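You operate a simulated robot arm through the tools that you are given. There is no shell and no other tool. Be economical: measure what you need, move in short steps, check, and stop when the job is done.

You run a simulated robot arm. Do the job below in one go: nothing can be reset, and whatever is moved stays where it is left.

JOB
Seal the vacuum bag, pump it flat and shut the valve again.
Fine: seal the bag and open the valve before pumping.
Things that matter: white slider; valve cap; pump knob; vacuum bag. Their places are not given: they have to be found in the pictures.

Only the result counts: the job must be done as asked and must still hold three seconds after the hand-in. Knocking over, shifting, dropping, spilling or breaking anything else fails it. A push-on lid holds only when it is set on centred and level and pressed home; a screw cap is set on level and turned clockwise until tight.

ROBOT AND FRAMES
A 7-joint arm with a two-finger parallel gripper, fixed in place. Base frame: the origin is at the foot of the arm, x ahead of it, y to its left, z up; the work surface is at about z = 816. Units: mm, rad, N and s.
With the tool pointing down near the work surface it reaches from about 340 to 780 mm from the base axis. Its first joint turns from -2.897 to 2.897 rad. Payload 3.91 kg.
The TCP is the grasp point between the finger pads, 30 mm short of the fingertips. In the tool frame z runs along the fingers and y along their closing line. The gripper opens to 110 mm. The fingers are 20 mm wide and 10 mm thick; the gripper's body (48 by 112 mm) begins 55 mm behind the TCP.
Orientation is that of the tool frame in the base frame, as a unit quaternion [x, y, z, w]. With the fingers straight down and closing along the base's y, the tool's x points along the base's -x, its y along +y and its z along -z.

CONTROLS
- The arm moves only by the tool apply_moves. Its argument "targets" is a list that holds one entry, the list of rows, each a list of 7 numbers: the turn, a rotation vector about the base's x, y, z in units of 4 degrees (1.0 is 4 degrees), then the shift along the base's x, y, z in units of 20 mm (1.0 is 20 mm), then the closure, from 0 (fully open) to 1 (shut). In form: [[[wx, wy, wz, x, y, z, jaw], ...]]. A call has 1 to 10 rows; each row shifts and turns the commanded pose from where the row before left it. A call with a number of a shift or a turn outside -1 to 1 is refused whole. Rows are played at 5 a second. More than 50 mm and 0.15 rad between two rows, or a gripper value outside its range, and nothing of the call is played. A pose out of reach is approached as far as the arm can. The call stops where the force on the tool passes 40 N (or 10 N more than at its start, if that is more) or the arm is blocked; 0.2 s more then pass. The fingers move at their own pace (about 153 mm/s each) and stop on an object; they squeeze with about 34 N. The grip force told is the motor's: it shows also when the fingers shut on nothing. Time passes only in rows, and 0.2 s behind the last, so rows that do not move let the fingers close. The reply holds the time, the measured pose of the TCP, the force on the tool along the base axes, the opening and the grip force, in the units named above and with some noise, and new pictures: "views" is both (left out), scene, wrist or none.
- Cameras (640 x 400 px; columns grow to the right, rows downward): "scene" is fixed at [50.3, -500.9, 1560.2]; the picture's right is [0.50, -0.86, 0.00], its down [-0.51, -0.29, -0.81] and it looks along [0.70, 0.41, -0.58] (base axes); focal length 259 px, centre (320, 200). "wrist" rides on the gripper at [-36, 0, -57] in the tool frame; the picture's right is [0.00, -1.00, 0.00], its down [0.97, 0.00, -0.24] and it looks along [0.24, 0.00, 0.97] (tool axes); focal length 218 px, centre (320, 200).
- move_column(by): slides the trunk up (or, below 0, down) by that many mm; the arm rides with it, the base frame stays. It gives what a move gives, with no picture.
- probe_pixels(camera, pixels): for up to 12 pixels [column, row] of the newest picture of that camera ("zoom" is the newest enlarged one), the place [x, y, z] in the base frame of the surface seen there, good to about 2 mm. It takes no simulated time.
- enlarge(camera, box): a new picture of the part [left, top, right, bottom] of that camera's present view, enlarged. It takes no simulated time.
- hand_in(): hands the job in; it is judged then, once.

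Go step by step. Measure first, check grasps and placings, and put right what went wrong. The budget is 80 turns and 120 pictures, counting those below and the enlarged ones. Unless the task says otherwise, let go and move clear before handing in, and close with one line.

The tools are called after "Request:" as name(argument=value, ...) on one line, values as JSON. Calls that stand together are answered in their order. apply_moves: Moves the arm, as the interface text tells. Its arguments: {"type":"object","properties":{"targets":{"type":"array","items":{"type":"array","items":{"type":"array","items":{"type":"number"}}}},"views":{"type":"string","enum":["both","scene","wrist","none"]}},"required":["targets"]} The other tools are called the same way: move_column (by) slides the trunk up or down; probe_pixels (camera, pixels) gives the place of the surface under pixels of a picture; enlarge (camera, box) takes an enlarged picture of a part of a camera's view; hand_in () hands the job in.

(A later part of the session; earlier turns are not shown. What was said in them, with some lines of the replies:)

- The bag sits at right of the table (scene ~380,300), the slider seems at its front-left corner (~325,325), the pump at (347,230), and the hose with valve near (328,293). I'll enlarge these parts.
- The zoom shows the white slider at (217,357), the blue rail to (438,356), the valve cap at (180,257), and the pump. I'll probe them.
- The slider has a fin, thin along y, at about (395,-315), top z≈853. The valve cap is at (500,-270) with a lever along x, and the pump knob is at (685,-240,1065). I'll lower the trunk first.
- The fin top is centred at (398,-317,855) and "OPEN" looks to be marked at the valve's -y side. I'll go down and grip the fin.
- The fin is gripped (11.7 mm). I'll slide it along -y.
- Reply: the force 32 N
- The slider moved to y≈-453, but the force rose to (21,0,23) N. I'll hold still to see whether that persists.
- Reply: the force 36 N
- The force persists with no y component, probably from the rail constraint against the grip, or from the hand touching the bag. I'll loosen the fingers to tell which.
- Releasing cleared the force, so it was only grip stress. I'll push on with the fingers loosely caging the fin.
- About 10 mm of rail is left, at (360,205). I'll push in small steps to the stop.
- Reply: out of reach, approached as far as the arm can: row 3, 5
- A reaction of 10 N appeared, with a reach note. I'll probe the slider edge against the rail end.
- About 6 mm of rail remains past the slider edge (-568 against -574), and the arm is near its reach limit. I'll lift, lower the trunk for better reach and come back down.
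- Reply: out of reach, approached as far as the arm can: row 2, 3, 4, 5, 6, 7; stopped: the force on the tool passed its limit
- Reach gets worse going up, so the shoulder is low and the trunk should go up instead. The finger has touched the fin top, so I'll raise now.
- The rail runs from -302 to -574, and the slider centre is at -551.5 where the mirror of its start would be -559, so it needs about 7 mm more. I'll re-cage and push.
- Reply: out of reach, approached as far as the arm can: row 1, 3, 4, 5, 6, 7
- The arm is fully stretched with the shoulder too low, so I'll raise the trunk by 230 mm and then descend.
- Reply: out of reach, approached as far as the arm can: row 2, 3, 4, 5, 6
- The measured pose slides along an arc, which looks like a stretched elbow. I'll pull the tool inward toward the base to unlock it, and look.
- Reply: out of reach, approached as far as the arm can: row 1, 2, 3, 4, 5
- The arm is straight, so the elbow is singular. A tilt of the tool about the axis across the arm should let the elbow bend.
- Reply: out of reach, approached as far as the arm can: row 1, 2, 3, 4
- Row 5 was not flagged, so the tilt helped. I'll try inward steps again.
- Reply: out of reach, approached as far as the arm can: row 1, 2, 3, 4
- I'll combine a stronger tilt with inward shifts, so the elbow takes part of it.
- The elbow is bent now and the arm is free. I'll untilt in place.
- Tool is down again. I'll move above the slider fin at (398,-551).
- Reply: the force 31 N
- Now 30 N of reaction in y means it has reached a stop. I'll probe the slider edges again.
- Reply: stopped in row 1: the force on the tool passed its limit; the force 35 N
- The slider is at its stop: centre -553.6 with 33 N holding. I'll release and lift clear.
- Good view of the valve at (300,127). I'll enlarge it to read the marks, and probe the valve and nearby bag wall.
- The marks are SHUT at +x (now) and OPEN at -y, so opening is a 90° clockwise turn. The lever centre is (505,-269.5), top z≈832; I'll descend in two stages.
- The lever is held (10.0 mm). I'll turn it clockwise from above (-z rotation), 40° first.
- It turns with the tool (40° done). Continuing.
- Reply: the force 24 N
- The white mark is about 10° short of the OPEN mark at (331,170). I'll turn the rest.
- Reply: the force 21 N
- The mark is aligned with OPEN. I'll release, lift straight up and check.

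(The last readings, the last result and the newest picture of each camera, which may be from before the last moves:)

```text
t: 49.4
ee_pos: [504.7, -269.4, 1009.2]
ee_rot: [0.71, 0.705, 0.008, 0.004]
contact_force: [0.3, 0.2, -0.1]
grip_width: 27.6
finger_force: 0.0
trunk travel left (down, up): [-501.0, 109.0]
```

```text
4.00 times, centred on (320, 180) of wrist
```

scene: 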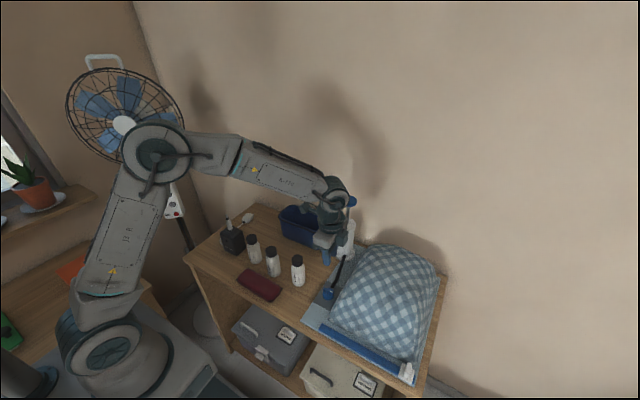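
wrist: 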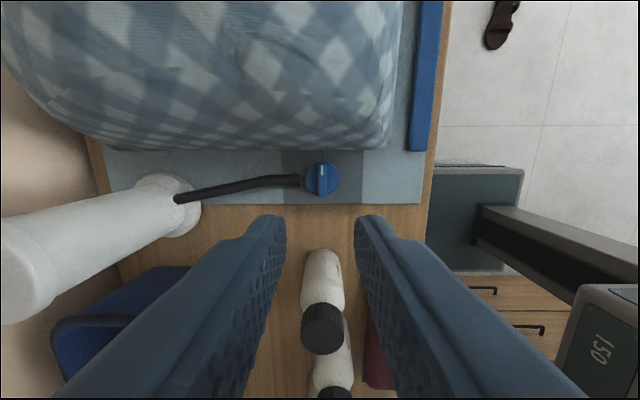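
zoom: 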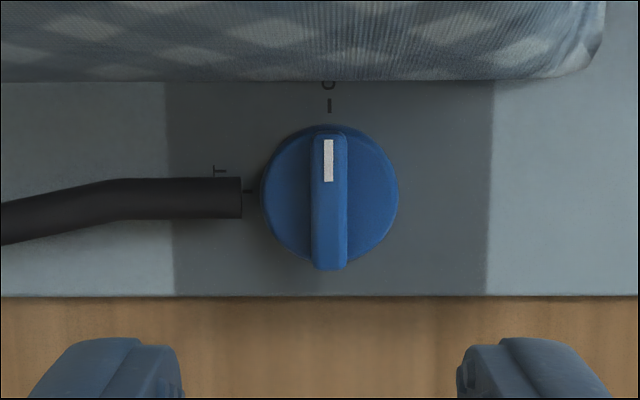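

The valve is open. Next I'll raise the trunk for reach and move toward the pump knob, then measure it from close.

Request:
move_column(by=108)

Request:
apply_moves(targets=[[[0, 0, 0, 0, 0, 0.5, 0.4], [0, 0, 0, 1, 0, 0.8, 0.4], [0, 0, 0, 1, 0, 0.5, 0.4], [0, 0, 0, 1, 0, 0, 0.4], [0, 0, 0, 1, 0, 0, 0.4], [0, 0, 0, 1, 0.2, 0, 0.4], [0, 0, 0, 1, 0.2, 0, 0.4], [0, 0, 0, 1, 0.3, 0, 0.4]]])

```text
t: 50.8
ee_pos: [505.3, -270.0, 1116.2]
ee_rot: [0.709, 0.705, 0.008, 0.004]
contact_force: [-0.1, 0.6, 0.3]
grip_width: 27.7
finger_force: 0.0
trunk travel left (down, up): [-609.0, 1.0]
```

```text
t: 52.6
ee_pos: [645.8, -256.8, 1151.8]
ee_rot: [0.709, 0.705, 0.008, 0.003]
contact_force: [0.6, -0.5, -0.2]
grip_width: 65.9
finger_force: 0.2
trunk travel left (down, up): [-609.0, 1.0]
```

scene: 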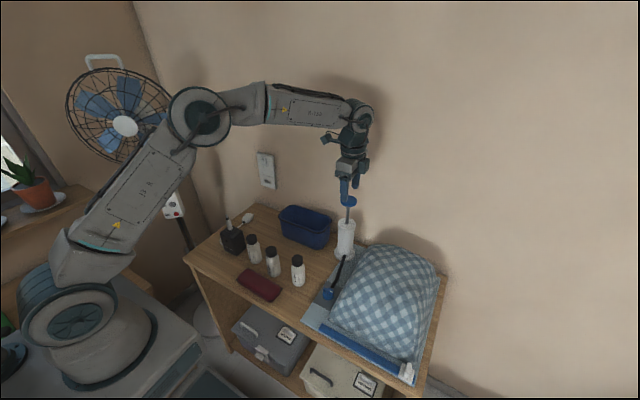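
wrist: 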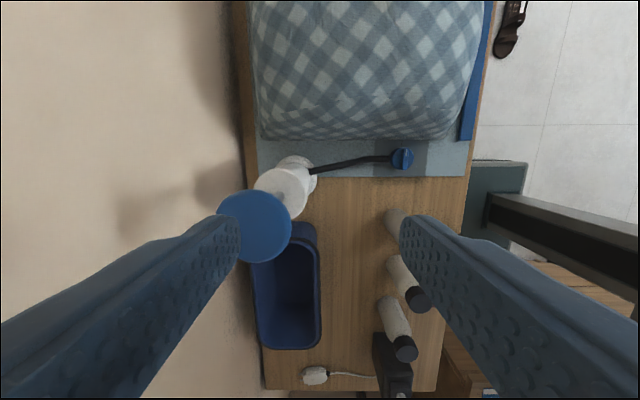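

Request:
probe_pixels(camera="wrist", pixels=[[255, 226], [255, 195], [255, 258], [288, 226], [240, 210], [280, 185], [300, 200], [290, 162]])

Request:
enlarge(camera="scene", box=[310, 170, 390, 270])

```text
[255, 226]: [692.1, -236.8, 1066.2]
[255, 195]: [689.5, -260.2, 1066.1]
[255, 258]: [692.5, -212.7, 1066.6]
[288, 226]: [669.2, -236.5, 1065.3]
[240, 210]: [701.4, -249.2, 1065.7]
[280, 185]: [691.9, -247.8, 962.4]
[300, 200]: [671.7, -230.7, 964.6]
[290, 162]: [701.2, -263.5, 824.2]
```

```text
4.00 times, centred on (350, 220) of scene
```

zoom: 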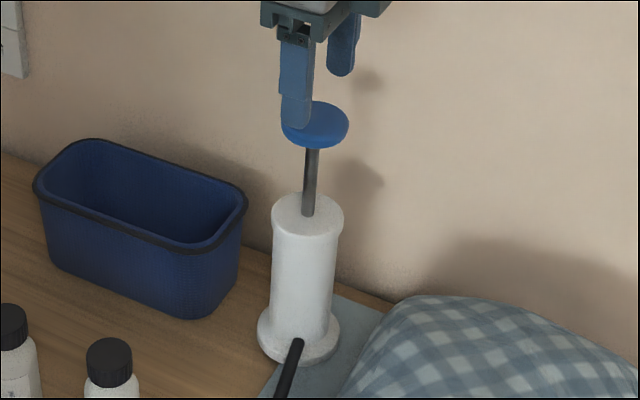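

Request:
probe_pixels(camera="scene", pixels=[[372, 200], [380, 150], [300, 180], [353, 190]])

```text
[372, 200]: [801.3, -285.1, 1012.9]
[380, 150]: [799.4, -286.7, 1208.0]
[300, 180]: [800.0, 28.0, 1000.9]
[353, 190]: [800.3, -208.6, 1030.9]
```

The knob is a disc of ⌀≈48 centred at (693,-236.5), top z 1066, and the wall is at x 800. I'll centre over it, descend and grip its rim.

Request:
apply_moves(targets=[[[0, 0, 0, 0.8, 0.35, 0, 0.3], [0, 0, 0, 0.8, 0.35, 0, 0.3], [0, 0, 0, 0.75, 0.3, 0, 0.3], [0, 0, 0, 0, 0, 0, 0.3]]])

```text
t: 53.6
ee_pos: [693.1, -234.8, 1151.7]
ee_rot: [0.709, 0.705, 0.007, 0.004]
contact_force: [0.4, -0.5, 0.2]
grip_width: 76.7
finger_force: 0.1
trunk travel left (down, up): [-609.0, 1.0]
```

scene: 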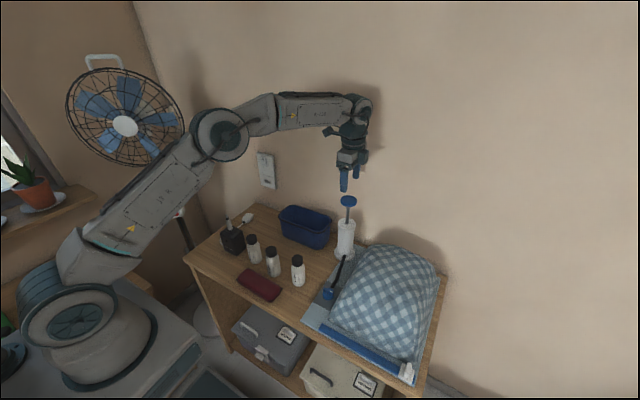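
wrist: 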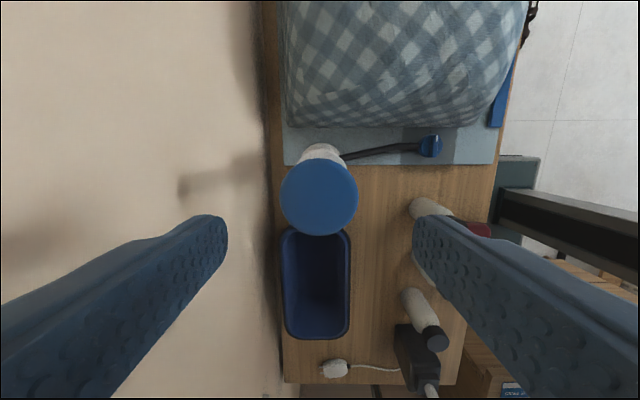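

Well centred (320,197). Descending 68 mm and gripping the rim.

Request:
apply_moves(targets=[[[0, 0, 0, 0, -0.1, -1, 0.3], [0, 0, 0, 0, 0, -1, 0.3], [0, 0, 0, 0, 0, -1, 0.3], [0, 0, 0, 0, 0, -0.4, 0.3], [0, 0, 0, 0, 0, 0, 0.6], [0, 0, 0, 0, 0, 0, 0.75], [0, 0, 0, 0, 0, 0, 0.75]]])

Request:
enlarge(camera="scene", box=[310, 150, 390, 270])

```text
t: 55.2
ee_pos: [695.0, -238.5, 1084.8]
ee_rot: [0.709, 0.705, 0.007, 0.005]
contact_force: [17.3, -1.5, 3.8]
grip_width: 54.9
finger_force: 44.7
trunk travel left (down, up): [-609.0, 1.0]
```

scene: 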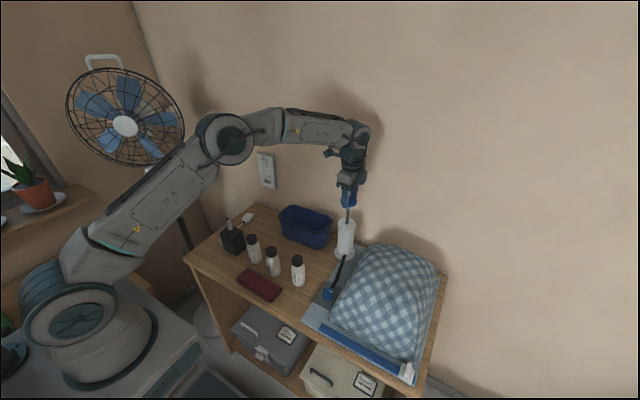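
wrist: 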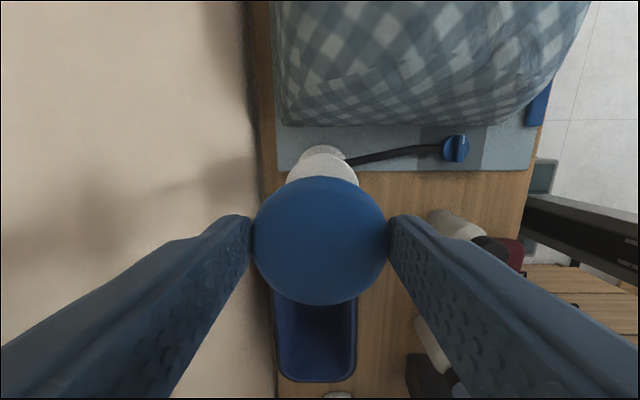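

```text
3.33 times, centred on (350, 210) of scene
```

zoom: 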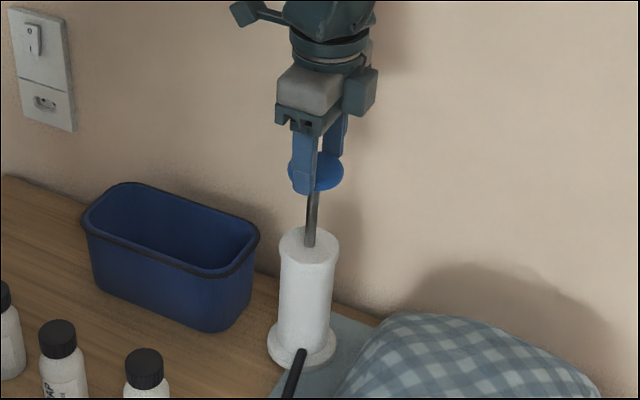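

The rim is gripped at 54.9 mm. I'll relieve the x stress and push down gently.

Request:
apply_moves(targets=[[[0, 0, 0, 0.1, 0, 0, 0.75], [0, 0, 0, 0, 0, -0.4, 0.75], [0, 0, 0, 0, 0, -0.5, 0.75], [0, 0, 0, 0, 0, -0.5, 0.75], [0, 0, 0, 0, 0, -0.5, 0.75], [0, 0, 0, 0, 0, -0.5, 0.75]]])

```text
t: 56.6
ee_pos: [694.6, -238.8, 1037.3]
ee_rot: [0.71, 0.705, 0.007, 0.003]
contact_force: [6.1, -4.9, 6.6]
grip_width: 54.8
finger_force: 44.8
trunk travel left (down, up): [-609.0, 1.0]
```

scene: 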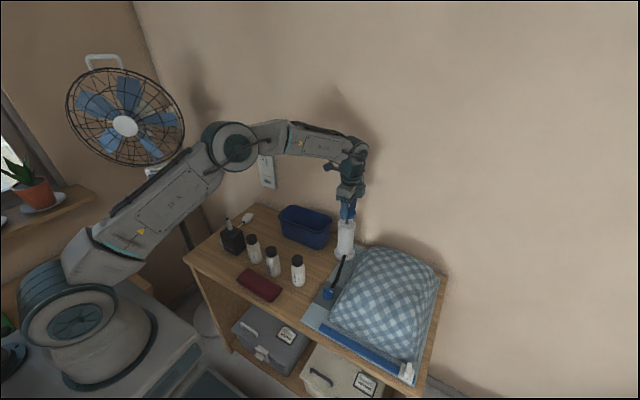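
wrist: 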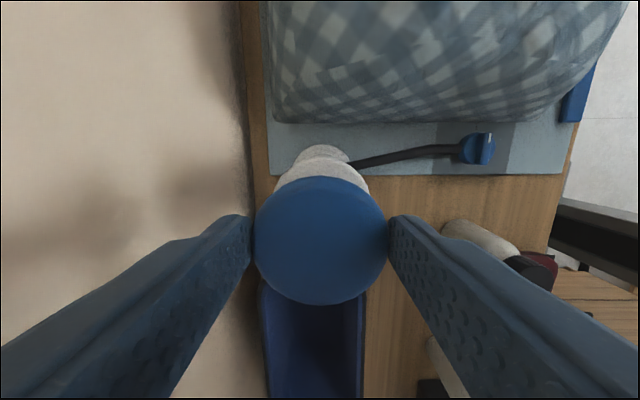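

The knob follows easily. I'll push on down to find the end of the stroke.

Request:
apply_moves(targets=[[[0, 0, 0, 0, 0, -0.4, 0.75], [0, 0, 0, 0, 0, -0.4, 0.75], [0, 0, 0, 0, 0, -0.4, 0.75], [0, 0, 0, 0, 0, -0.4, 0.75], [0, 0, 0, 0, 0, -0.2, 0.75]]])

```text
t: 57.8
ee_pos: [694.3, -236.9, 1006.1]
ee_rot: [0.709, 0.705, 0.008, 0.008]
contact_force: [13.3, -6.8, 36.4]
grip_width: 55.2
finger_force: 45.2
trunk travel left (down, up): [-609.0, 1.0]
```

scene: 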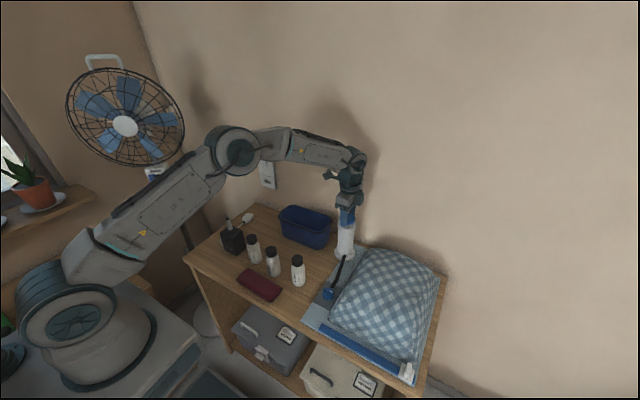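
wrist: 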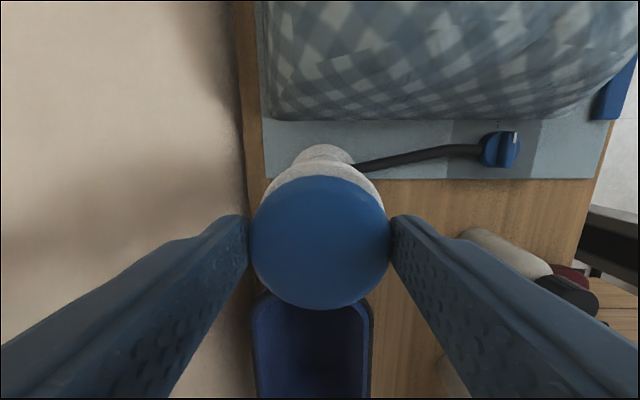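

The bottom of the stroke is at TCP z≈1006. I'll pull up about 78 mm and check the bag.

Request:
apply_moves(targets=[[[0, 0, 0, 0, 0, 0.6, 0.75], [0, 0, 0, 0, 0, 0.8, 0.75], [0, 0, 0, 0, 0, 0.8, 0.75], [0, 0, 0, 0, 0, 0.8, 0.75], [0, 0, 0, 0, 0, 0.7, 0.75], [0, 0, 0, 0, 0, 0.3, 0.75]]])

```text
t: 59.2
ee_pos: [695.5, -237.0, 1080.2]
ee_rot: [0.709, 0.705, 0.007, 0.004]
contact_force: [12.3, -3.1, 2.8]
grip_width: 54.6
finger_force: 44.9
trunk travel left (down, up): [-609.0, 1.0]
```

scene: 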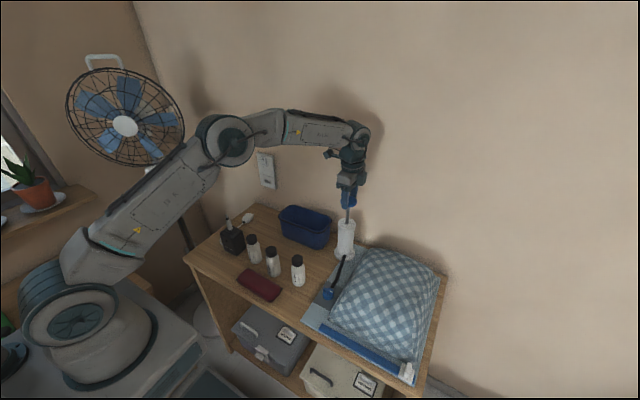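
wrist: 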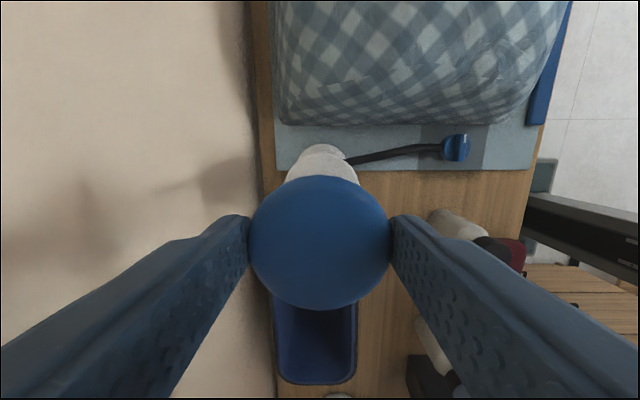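

The bag shrank visibly with one stroke. I'll do repeated strokes, one per call.

Request:
apply_moves(targets=[[[0, 0, 0, 0.05, 0, -0.74, 0.75], [0, 0, 0, 0, 0, -0.74, 0.75], [0, 0, 0, 0, 0, -0.74, 0.75], [0, 0, 0, 0, 0, -0.74, 0.75], [0, 0, 0, 0, 0, -0.74, 0.75], [0, 0, 0, 0, 0, 0.74, 0.75], [0, 0, 0, 0, 0, 0.74, 0.75], [0, 0, 0, 0, 0, 0.74, 0.75], [0, 0, 0, 0, 0, 0.74, 0.75], [0, 0, 0, 0, 0, 0.74, 0.75]]], views="scene")

Request:
apply_moves(targets=[[[0, 0, 0, 0, 0, -0.74, 0.75], [0, 0, 0, 0, 0, -0.74, 0.75], [0, 0, 0, 0, 0, -0.74, 0.75], [0, 0, 0, 0, 0, -0.74, 0.75], [0, 0, 0, 0, 0, -0.74, 0.75], [0, 0, 0, 0, 0, 0.74, 0.75], [0, 0, 0, 0, 0, 0.74, 0.75], [0, 0, 0, 0, 0, 0.74, 0.75], [0, 0, 0, 0, 0, 0.74, 0.75], [0, 0, 0, 0, 0, 0.74, 0.75]]], views="both")

```text
t: 61.4
ee_pos: [694.4, -237.5, 1081.4]
ee_rot: [0.71, 0.704, 0.008, 0.004]
contact_force: [3.3, -2.6, 2.5]
grip_width: 54.8
finger_force: 45.2
trunk travel left (down, up): [-609.0, 1.0]
```

scene: 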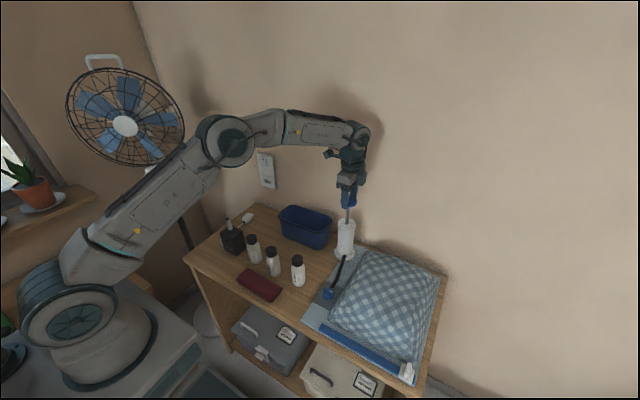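

```text
t: 63.6
ee_pos: [695.5, -236.4, 1079.5]
ee_rot: [0.71, 0.704, 0.007, 0.003]
contact_force: [6.4, -0.4, 1.5]
grip_width: 54.8
finger_force: 45.1
trunk travel left (down, up): [-609.0, 1.0]
```

scene: 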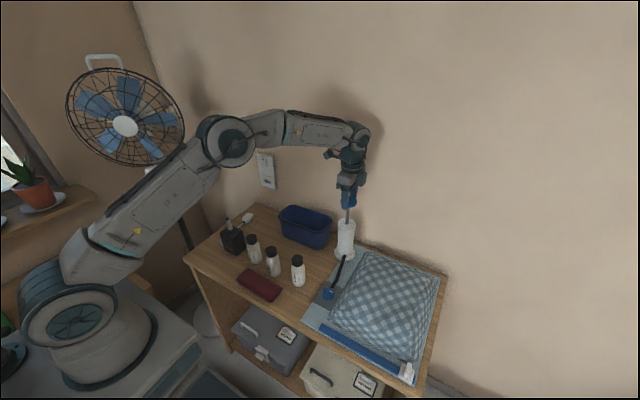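
wrist: 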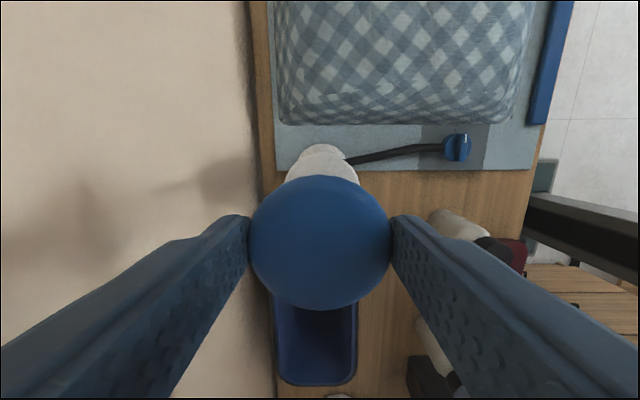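

Each stroke flattens the bag further. Two more strokes.

Request:
apply_moves(targets=[[[0, 0, 0, 0, 0, -0.74, 0.75], [0, 0, 0, 0, 0, -0.74, 0.75], [0, 0, 0, 0, 0, -0.74, 0.75], [0, 0, 0, 0, 0, -0.74, 0.75], [0, 0, 0, 0, 0, -0.74, 0.75], [0, 0, 0, 0, 0, 0.74, 0.75], [0, 0, 0, 0, 0, 0.74, 0.75], [0, 0, 0, 0, 0, 0.74, 0.75], [0, 0, 0, 0, 0, 0.74, 0.75], [0, 0, 0, 0, 0, 0.74, 0.75]]], views="none")

Request:
apply_moves(targets=[[[0, 0, 0, 0, 0, -0.74, 0.75], [0, 0, 0, 0, 0, -0.74, 0.75], [0, 0, 0, 0, 0, -0.74, 0.75], [0, 0, 0, 0, 0, -0.74, 0.75], [0, 0, 0, 0, 0, -0.74, 0.75], [0, 0, 0, 0, 0, 0.74, 0.75], [0, 0, 0, 0, 0, 0.74, 0.75], [0, 0, 0, 0, 0, 0.74, 0.75], [0, 0, 0, 0, 0, 0.74, 0.75], [0, 0, 0, 0, 0, 0.74, 0.75]]], views="both")

Request:
enlarge(camera="scene", box=[300, 220, 460, 390])

Request:
probe_pixels(camera="scene", pixels=[[385, 290], [370, 270], [400, 310], [360, 310], [420, 290]])

```text
t: 65.8
ee_pos: [694.7, -237.3, 1078.4]
ee_rot: [0.709, 0.705, 0.007, 0.003]
contact_force: [3.2, 2.5, 3.6]
grip_width: 54.7
finger_force: 45.4
trunk travel left (down, up): [-609.0, 1.0]
```

```text
t: 68.0
ee_pos: [694.8, -236.7, 1080.7]
ee_rot: [0.709, 0.705, 0.007, 0.003]
contact_force: [-4.3, 5.9, 0.7]
grip_width: 55.0
finger_force: 44.5
trunk travel left (down, up): [-609.0, 1.0]
```

scene: 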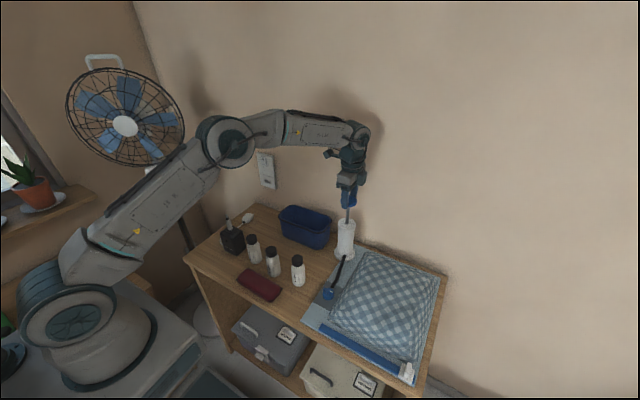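
wrist: 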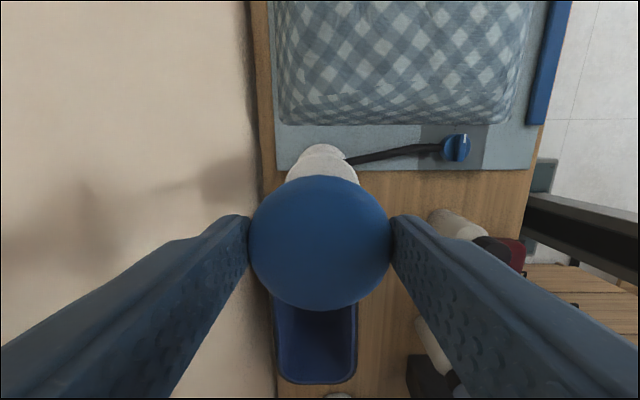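

```text
2.35 times, centred on (380, 305) of scene
```

zoom: 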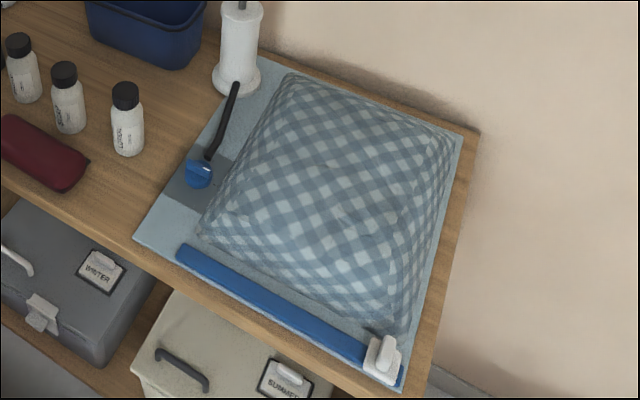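

```text
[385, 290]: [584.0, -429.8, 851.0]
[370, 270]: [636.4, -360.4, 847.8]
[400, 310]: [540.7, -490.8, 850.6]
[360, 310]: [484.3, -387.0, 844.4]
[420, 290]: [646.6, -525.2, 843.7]
```

The bag top is down to z≈851 (was above 946). I'll keep pumping until it stops changing.

Request:
apply_moves(targets=[[[0, 0, 0, 0, 0, -0.74, 0.75], [0, 0, 0, 0, 0, -0.74, 0.75], [0, 0, 0, 0, 0, -0.74, 0.75], [0, 0, 0, 0, 0, -0.74, 0.75], [0, 0, 0, 0, 0, -0.74, 0.75], [0, 0, 0, 0, 0, 0.74, 0.75], [0, 0, 0, 0, 0, 0.74, 0.75], [0, 0, 0, 0, 0, 0.74, 0.75], [0, 0, 0, 0, 0, 0.74, 0.75], [0, 0, 0, 0, 0, 0.74, 0.75]]], views="none")

Request:
apply_moves(targets=[[[0, 0, 0, 0, 0, -0.74, 0.75], [0, 0, 0, 0, 0, -0.74, 0.75], [0, 0, 0, 0, 0, -0.74, 0.75], [0, 0, 0, 0, 0, -0.74, 0.75], [0, 0, 0, 0, 0, -0.74, 0.75], [0, 0, 0, 0, 0, 0.74, 0.75], [0, 0, 0, 0, 0, 0.74, 0.75], [0, 0, 0, 0, 0, 0.74, 0.75], [0, 0, 0, 0, 0, 0.74, 0.75], [0, 0, 0, 0, 0, 0.74, 0.75]]], views="scene")

Request:
probe_pixels(camera="scene", pixels=[[385, 290], [370, 270], [400, 310], [360, 310], [420, 290]])

```text
t: 70.2
ee_pos: [694.5, -237.0, 1081.5]
ee_rot: [0.709, 0.705, 0.006, 0.003]
contact_force: [-2.2, 3.1, 2.7]
grip_width: 54.9
finger_force: 44.9
trunk travel left (down, up): [-609.0, 1.0]
```

```text
t: 72.4
ee_pos: [693.9, -237.5, 1078.5]
ee_rot: [0.709, 0.705, 0.007, 0.003]
contact_force: [10.6, -2.3, 2.3]
grip_width: 54.8
finger_force: 45.1
trunk travel left (down, up): [-609.0, 1.0]
```

scene: 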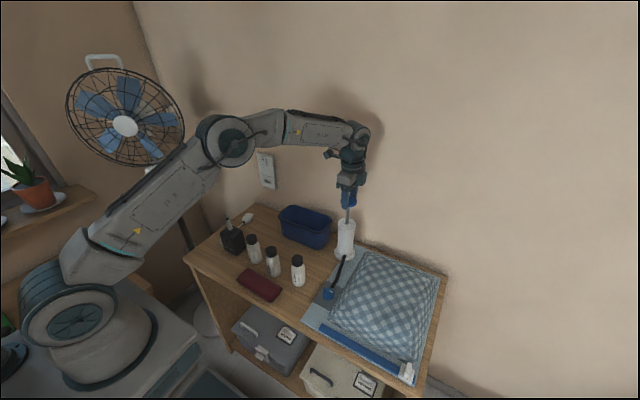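

```text
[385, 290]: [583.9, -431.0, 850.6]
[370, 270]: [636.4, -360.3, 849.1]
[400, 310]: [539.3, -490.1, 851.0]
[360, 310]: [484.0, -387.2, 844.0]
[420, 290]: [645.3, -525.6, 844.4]
```

No further change, so the bag is flat at z≈851. I'll release the knob, lift and return over the valve.

Request:
apply_moves(targets=[[[0, 0, 0, 0, 0, 0, 0.3], [0, 0, 0, 0, 0, 0, 0.3], [0, 0, 0, 0, 0, 0.8, 0.3], [0, 0, 0, 0, 0, 1, 0.3], [0, 0, 0, 0, 0, 1, 0.3], [0, 0, 0, -0.6, 0, 0.8, 0.3], [0, 0, 0, -1, -0.2, 0, 0.5], [0, 0, 0, -1, -0.3, 0, 0.6], [0, 0, 0, -1, -0.3, 0, 0.7], [0, 0, 0, -1, -0.3, 0, 0.7]]], views="none")

Request:
apply_moves(targets=[[[0, 0, 0, -1, -0.3, 0, 0.7], [0, 0, 0, -1, -0.1, 0, 0.7], [0, 0, 0, -1, 0, 0, 0.7], [0, 0, 0, -1, 0, 0, 0.7], [0, 0, 0, -0.85, 0, 0, 0.7]]], views="none")

Request:
move_column(by=-108)

Request:
apply_moves(targets=[[[0, 0, 0, 0, 0, 0, 0.7]]])

```text
t: 74.6
ee_pos: [601.9, -260.6, 1150.0]
ee_rot: [0.709, 0.705, 0.008, 0.004]
contact_force: [-0.6, 1.1, 0.4]
grip_width: 32.9
finger_force: 0.1
trunk travel left (down, up): [-609.0, 1.0]
```

```text
t: 75.8
ee_pos: [507.3, -269.9, 1153.6]
ee_rot: [0.71, 0.704, 0.007, 0.004]
contact_force: [0.5, -0.3, -0.8]
grip_width: 33.2
finger_force: 0.1
trunk travel left (down, up): [-609.0, 1.0]
```

```text
t: 77.2
ee_pos: [509.0, -269.6, 1045.1]
ee_rot: [0.709, 0.705, 0.008, 0.003]
contact_force: [0.7, -0.2, -0.2]
grip_width: 32.9
finger_force: 0.0
trunk travel left (down, up): [-501.0, 109.0]
```

```text
t: 77.6
ee_pos: [507.5, -268.7, 1046.1]
ee_rot: [0.709, 0.705, 0.007, 0.003]
contact_force: [0.0, 0.7, -0.5]
grip_width: 33.1
finger_force: 0.0
trunk travel left (down, up): [-501.0, 109.0]
```

scene: 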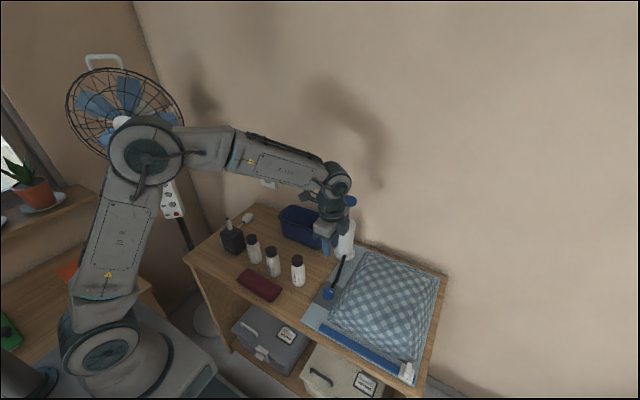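
wrist: 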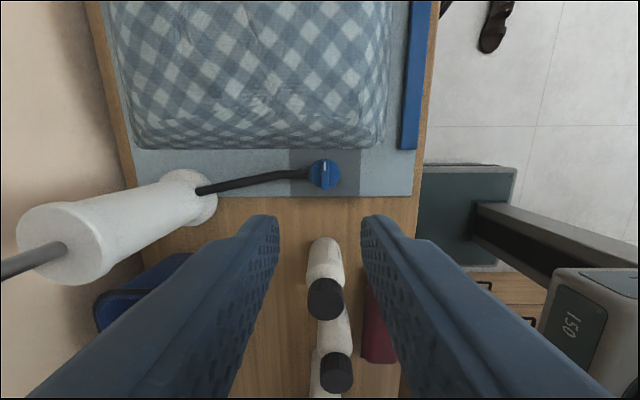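

Over the valve again; descending straight, with a check before gripping.

Request:
apply_moves(targets=[[[0, 0, 0, -0.13, 0, -1, 0.75], [0, 0, 0, 0, 0, -1, 0.75], [0, 0, 0, 0, 0, -1, 0.75], [0, 0, 0, 0, 0, -1, 0.75], [0, 0, 0, 0, 0, -1, 0.75], [0, 0, 0, 0, 0, -1, 0.75], [0, 0, 0, 0, 0, -1, 0.75], [0, 0, 0, 0, 0, -0.7, 0.75]]], views="wrist")

```text
t: 79.4
ee_pos: [506.4, -268.8, 891.8]
ee_rot: [0.71, 0.704, 0.007, 0.003]
contact_force: [0.4, -0.2, 0.2]
grip_width: 27.6
finger_force: 0.0
trunk travel left (down, up): [-501.0, 109.0]
```

wrist: 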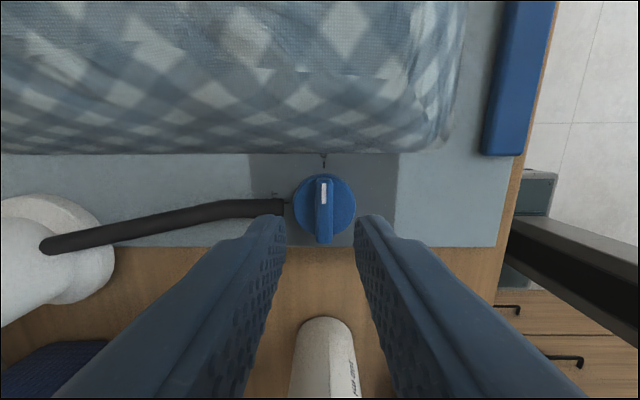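

Request:
apply_moves(targets=[[[0, 0, 0, -0.1, 0, -0.95, 0.75], [0, 0, 0, 0, 0, -0.9, 0.75], [0, 0, 0, 0, 0, 0, 1], [0, 0, 0, 0, 0, 0, 1], [0, 0, 0, 0, 0, 0, 1], [0, 0, 1, 0, 0, 0, 1], [0, 0, 1, 0, 0, 0, 1], [0, 0, 1, 0, 0, 0, 1], [0, 0, 1, 0, 0, 0, 1]]], views="wrist")

```text
t: 81.4
ee_pos: [504.7, -268.2, 854.0]
ee_rot: [0.604, 0.797, 0.008, 0.004]
contact_force: [13.3, 3.8, 9.3]
grip_width: 10.1
finger_force: 44.5
trunk travel left (down, up): [-501.0, 109.0]
```

wrist: 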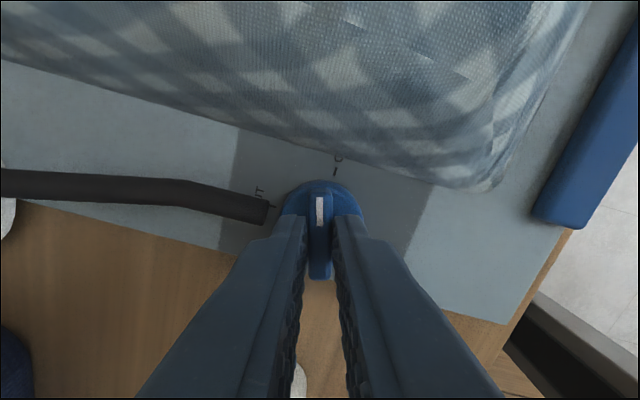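

Gripped and turning back. Continuing counter-clockwise to SHUT.

Request:
apply_moves(targets=[[[0, 0, 1, 0, 0, 0, 1], [0, 0, 1, 0, 0, 0, 1], [0, 0, 1, 0, 0, 0, 1], [0, 0, 1, 0, 0, 0, 1], [0, 0, 1, 0, 0, 0, 1], [0, 0, 1, 0, 0, 0, 1], [0, 0, 1, 0, 0, 0, 1], [0, 0, 1, 0, 0, 0, 1], [0, 0, 1, 0, 0, 0, 1], [0, 0, 1, 0, 0, 0, 1]]], views="none")

Request:
apply_moves(targets=[[[0, 0, 1, 0, 0, 0, 1], [0, 0, 1, 0, 0, 0, 1], [0, 0, 1, 0, 0, 0, 1], [0, 0, 1, 0, 0, 0, 1], [0, 0, 1, 0, 0, 0, 1], [0, 0, 1, 0, 0, 0, 1], [0, 0, 1, 0, 0, 0, 1], [0, 0, 1, 0, 0, 0, 1], [0, 0, 0.6, 0, 0, 0, 1]]], views="wrist")

```text
t: 83.6
ee_pos: [504.1, -268.3, 854.1]
ee_rot: [0.295, 0.956, 0.007, 0.0]
contact_force: [15.4, 10.0, 16.7]
grip_width: 9.7
finger_force: 45.1
trunk travel left (down, up): [-501.0, 109.0]
```

```text
t: 85.6
ee_pos: [504.3, -268.2, 855.1]
ee_rot: [-0.001, 1.0, 0.007, -0.003]
contact_force: [22.0, 1.9, 9.4]
grip_width: 9.9
finger_force: 45.0
trunk travel left (down, up): [-501.0, 109.0]
```

wrist: 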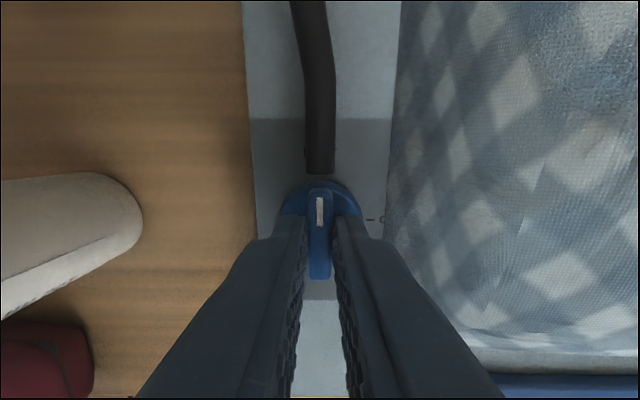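

The lever is back along the hose (SHUT). I'll nudge it 2° more against the stop, release and lift.

Request:
apply_moves(targets=[[[0, 0, 0.5, 0, 0, 0, 1], [0, 0, 0, 0, 0, 0, 1], [0, 0, 0, 0, 0, 0, 0.75], [0, 0, 0, 0, 0, 0, 0.75], [0, 0, 0, 0, 0, 0.7, 0.75], [0, 0, 0, 0, 0, 1, 0.75], [0, 0, 0, 0, 0, 1, 0.75], [0, 0, 0, 0, 0, 1, 0.75], [0, 0, 0, 0, 0, 1, 0.75], [0, 0, 0, 0, 0, 1, 0.75]]])

Request:
enlarge(camera="wrist", box=[270, 120, 370, 230])

Request:
enlarge(camera="scene", box=[220, 190, 460, 395])

```text
t: 87.8
ee_pos: [504.1, -267.4, 969.0]
ee_rot: [-0.018, 1.0, 0.008, -0.003]
contact_force: [-1.1, 0.3, 0.4]
grip_width: 27.4
finger_force: 0.0
trunk travel left (down, up): [-501.0, 109.0]
```

scene: 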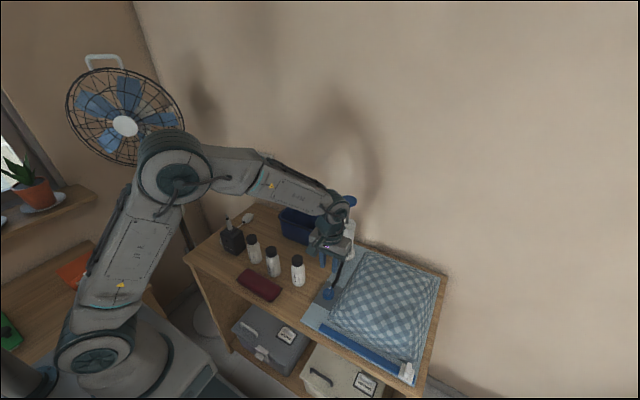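
wrist: 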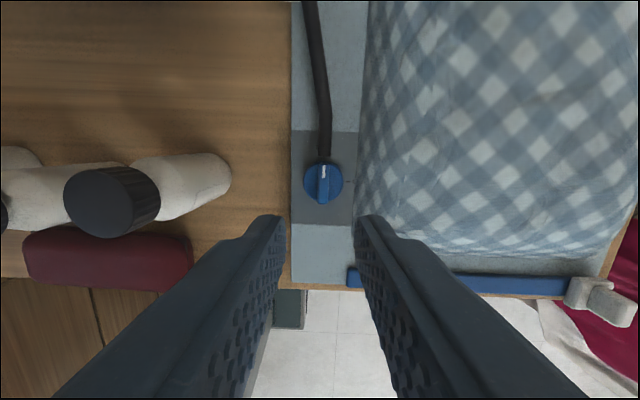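

```text
3.64 times, centred on (320, 175) of wrist
```

zoom: 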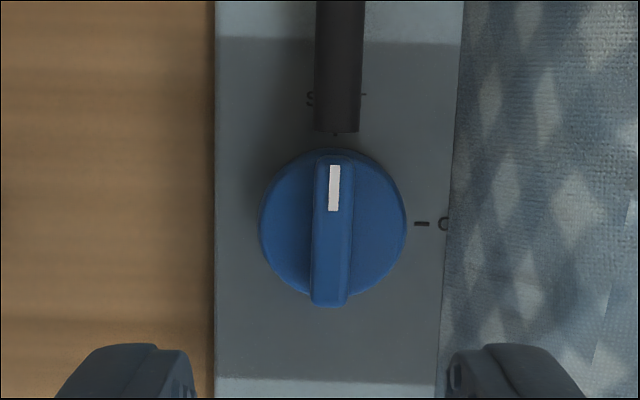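

```text
1.95 times, centred on (340, 292) of scene
```

zoom: 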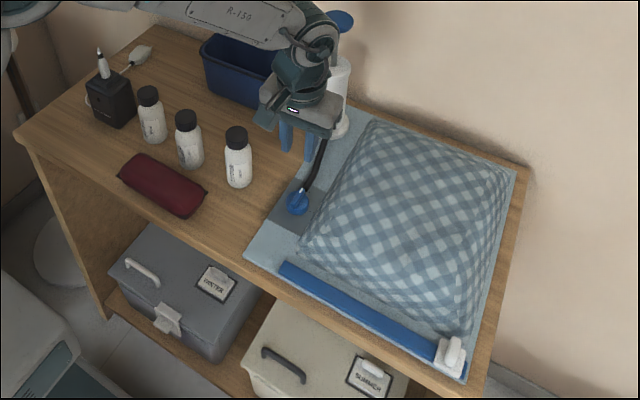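

The lever points at SHUT, the slider is at the far end and nothing else has moved. I'll check that the bag height holds and move clear.

Request:
apply_moves(targets=[[[0, 0, 0, 0, 0, 1, 0.75], [0, 0, 0, 0, 0, 1, 0.75], [0, 0, 0, 0, 0, 1, 0.75], [0, 0, 0, 0, 0, 0, 0.75], [0, 0, 0, 0, 0, 0, 0.75]]], views="scene")

Request:
probe_pixels(camera="scene", pixels=[[385, 290], [370, 270], [400, 310], [408, 370]])

```text
t: 89.0
ee_pos: [501.3, -267.9, 1028.7]
ee_rot: [-0.017, 1.0, 0.008, -0.003]
contact_force: [0.3, -0.1, -0.1]
grip_width: 27.7
finger_force: 0.1
trunk travel left (down, up): [-501.0, 109.0]
```

scene: 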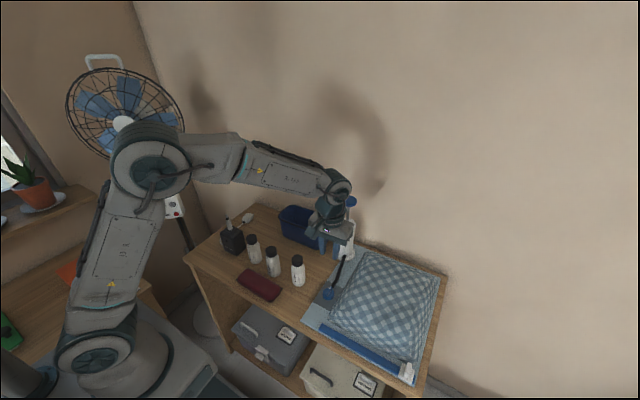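

```text
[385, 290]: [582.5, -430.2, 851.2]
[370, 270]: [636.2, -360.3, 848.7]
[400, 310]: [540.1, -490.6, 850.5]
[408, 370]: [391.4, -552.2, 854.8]
```

The bag holds at z≈851, the slider sits at y≈-553 and the arm is clear, so I'm handing in.

Request:
hand_in()

```text
The job is handed in.
```

The bag is sealed and pumped flat, and the valve is shut again. The bag was still holding at the same height just before the hand-in, and the arm had let go and moved clear.
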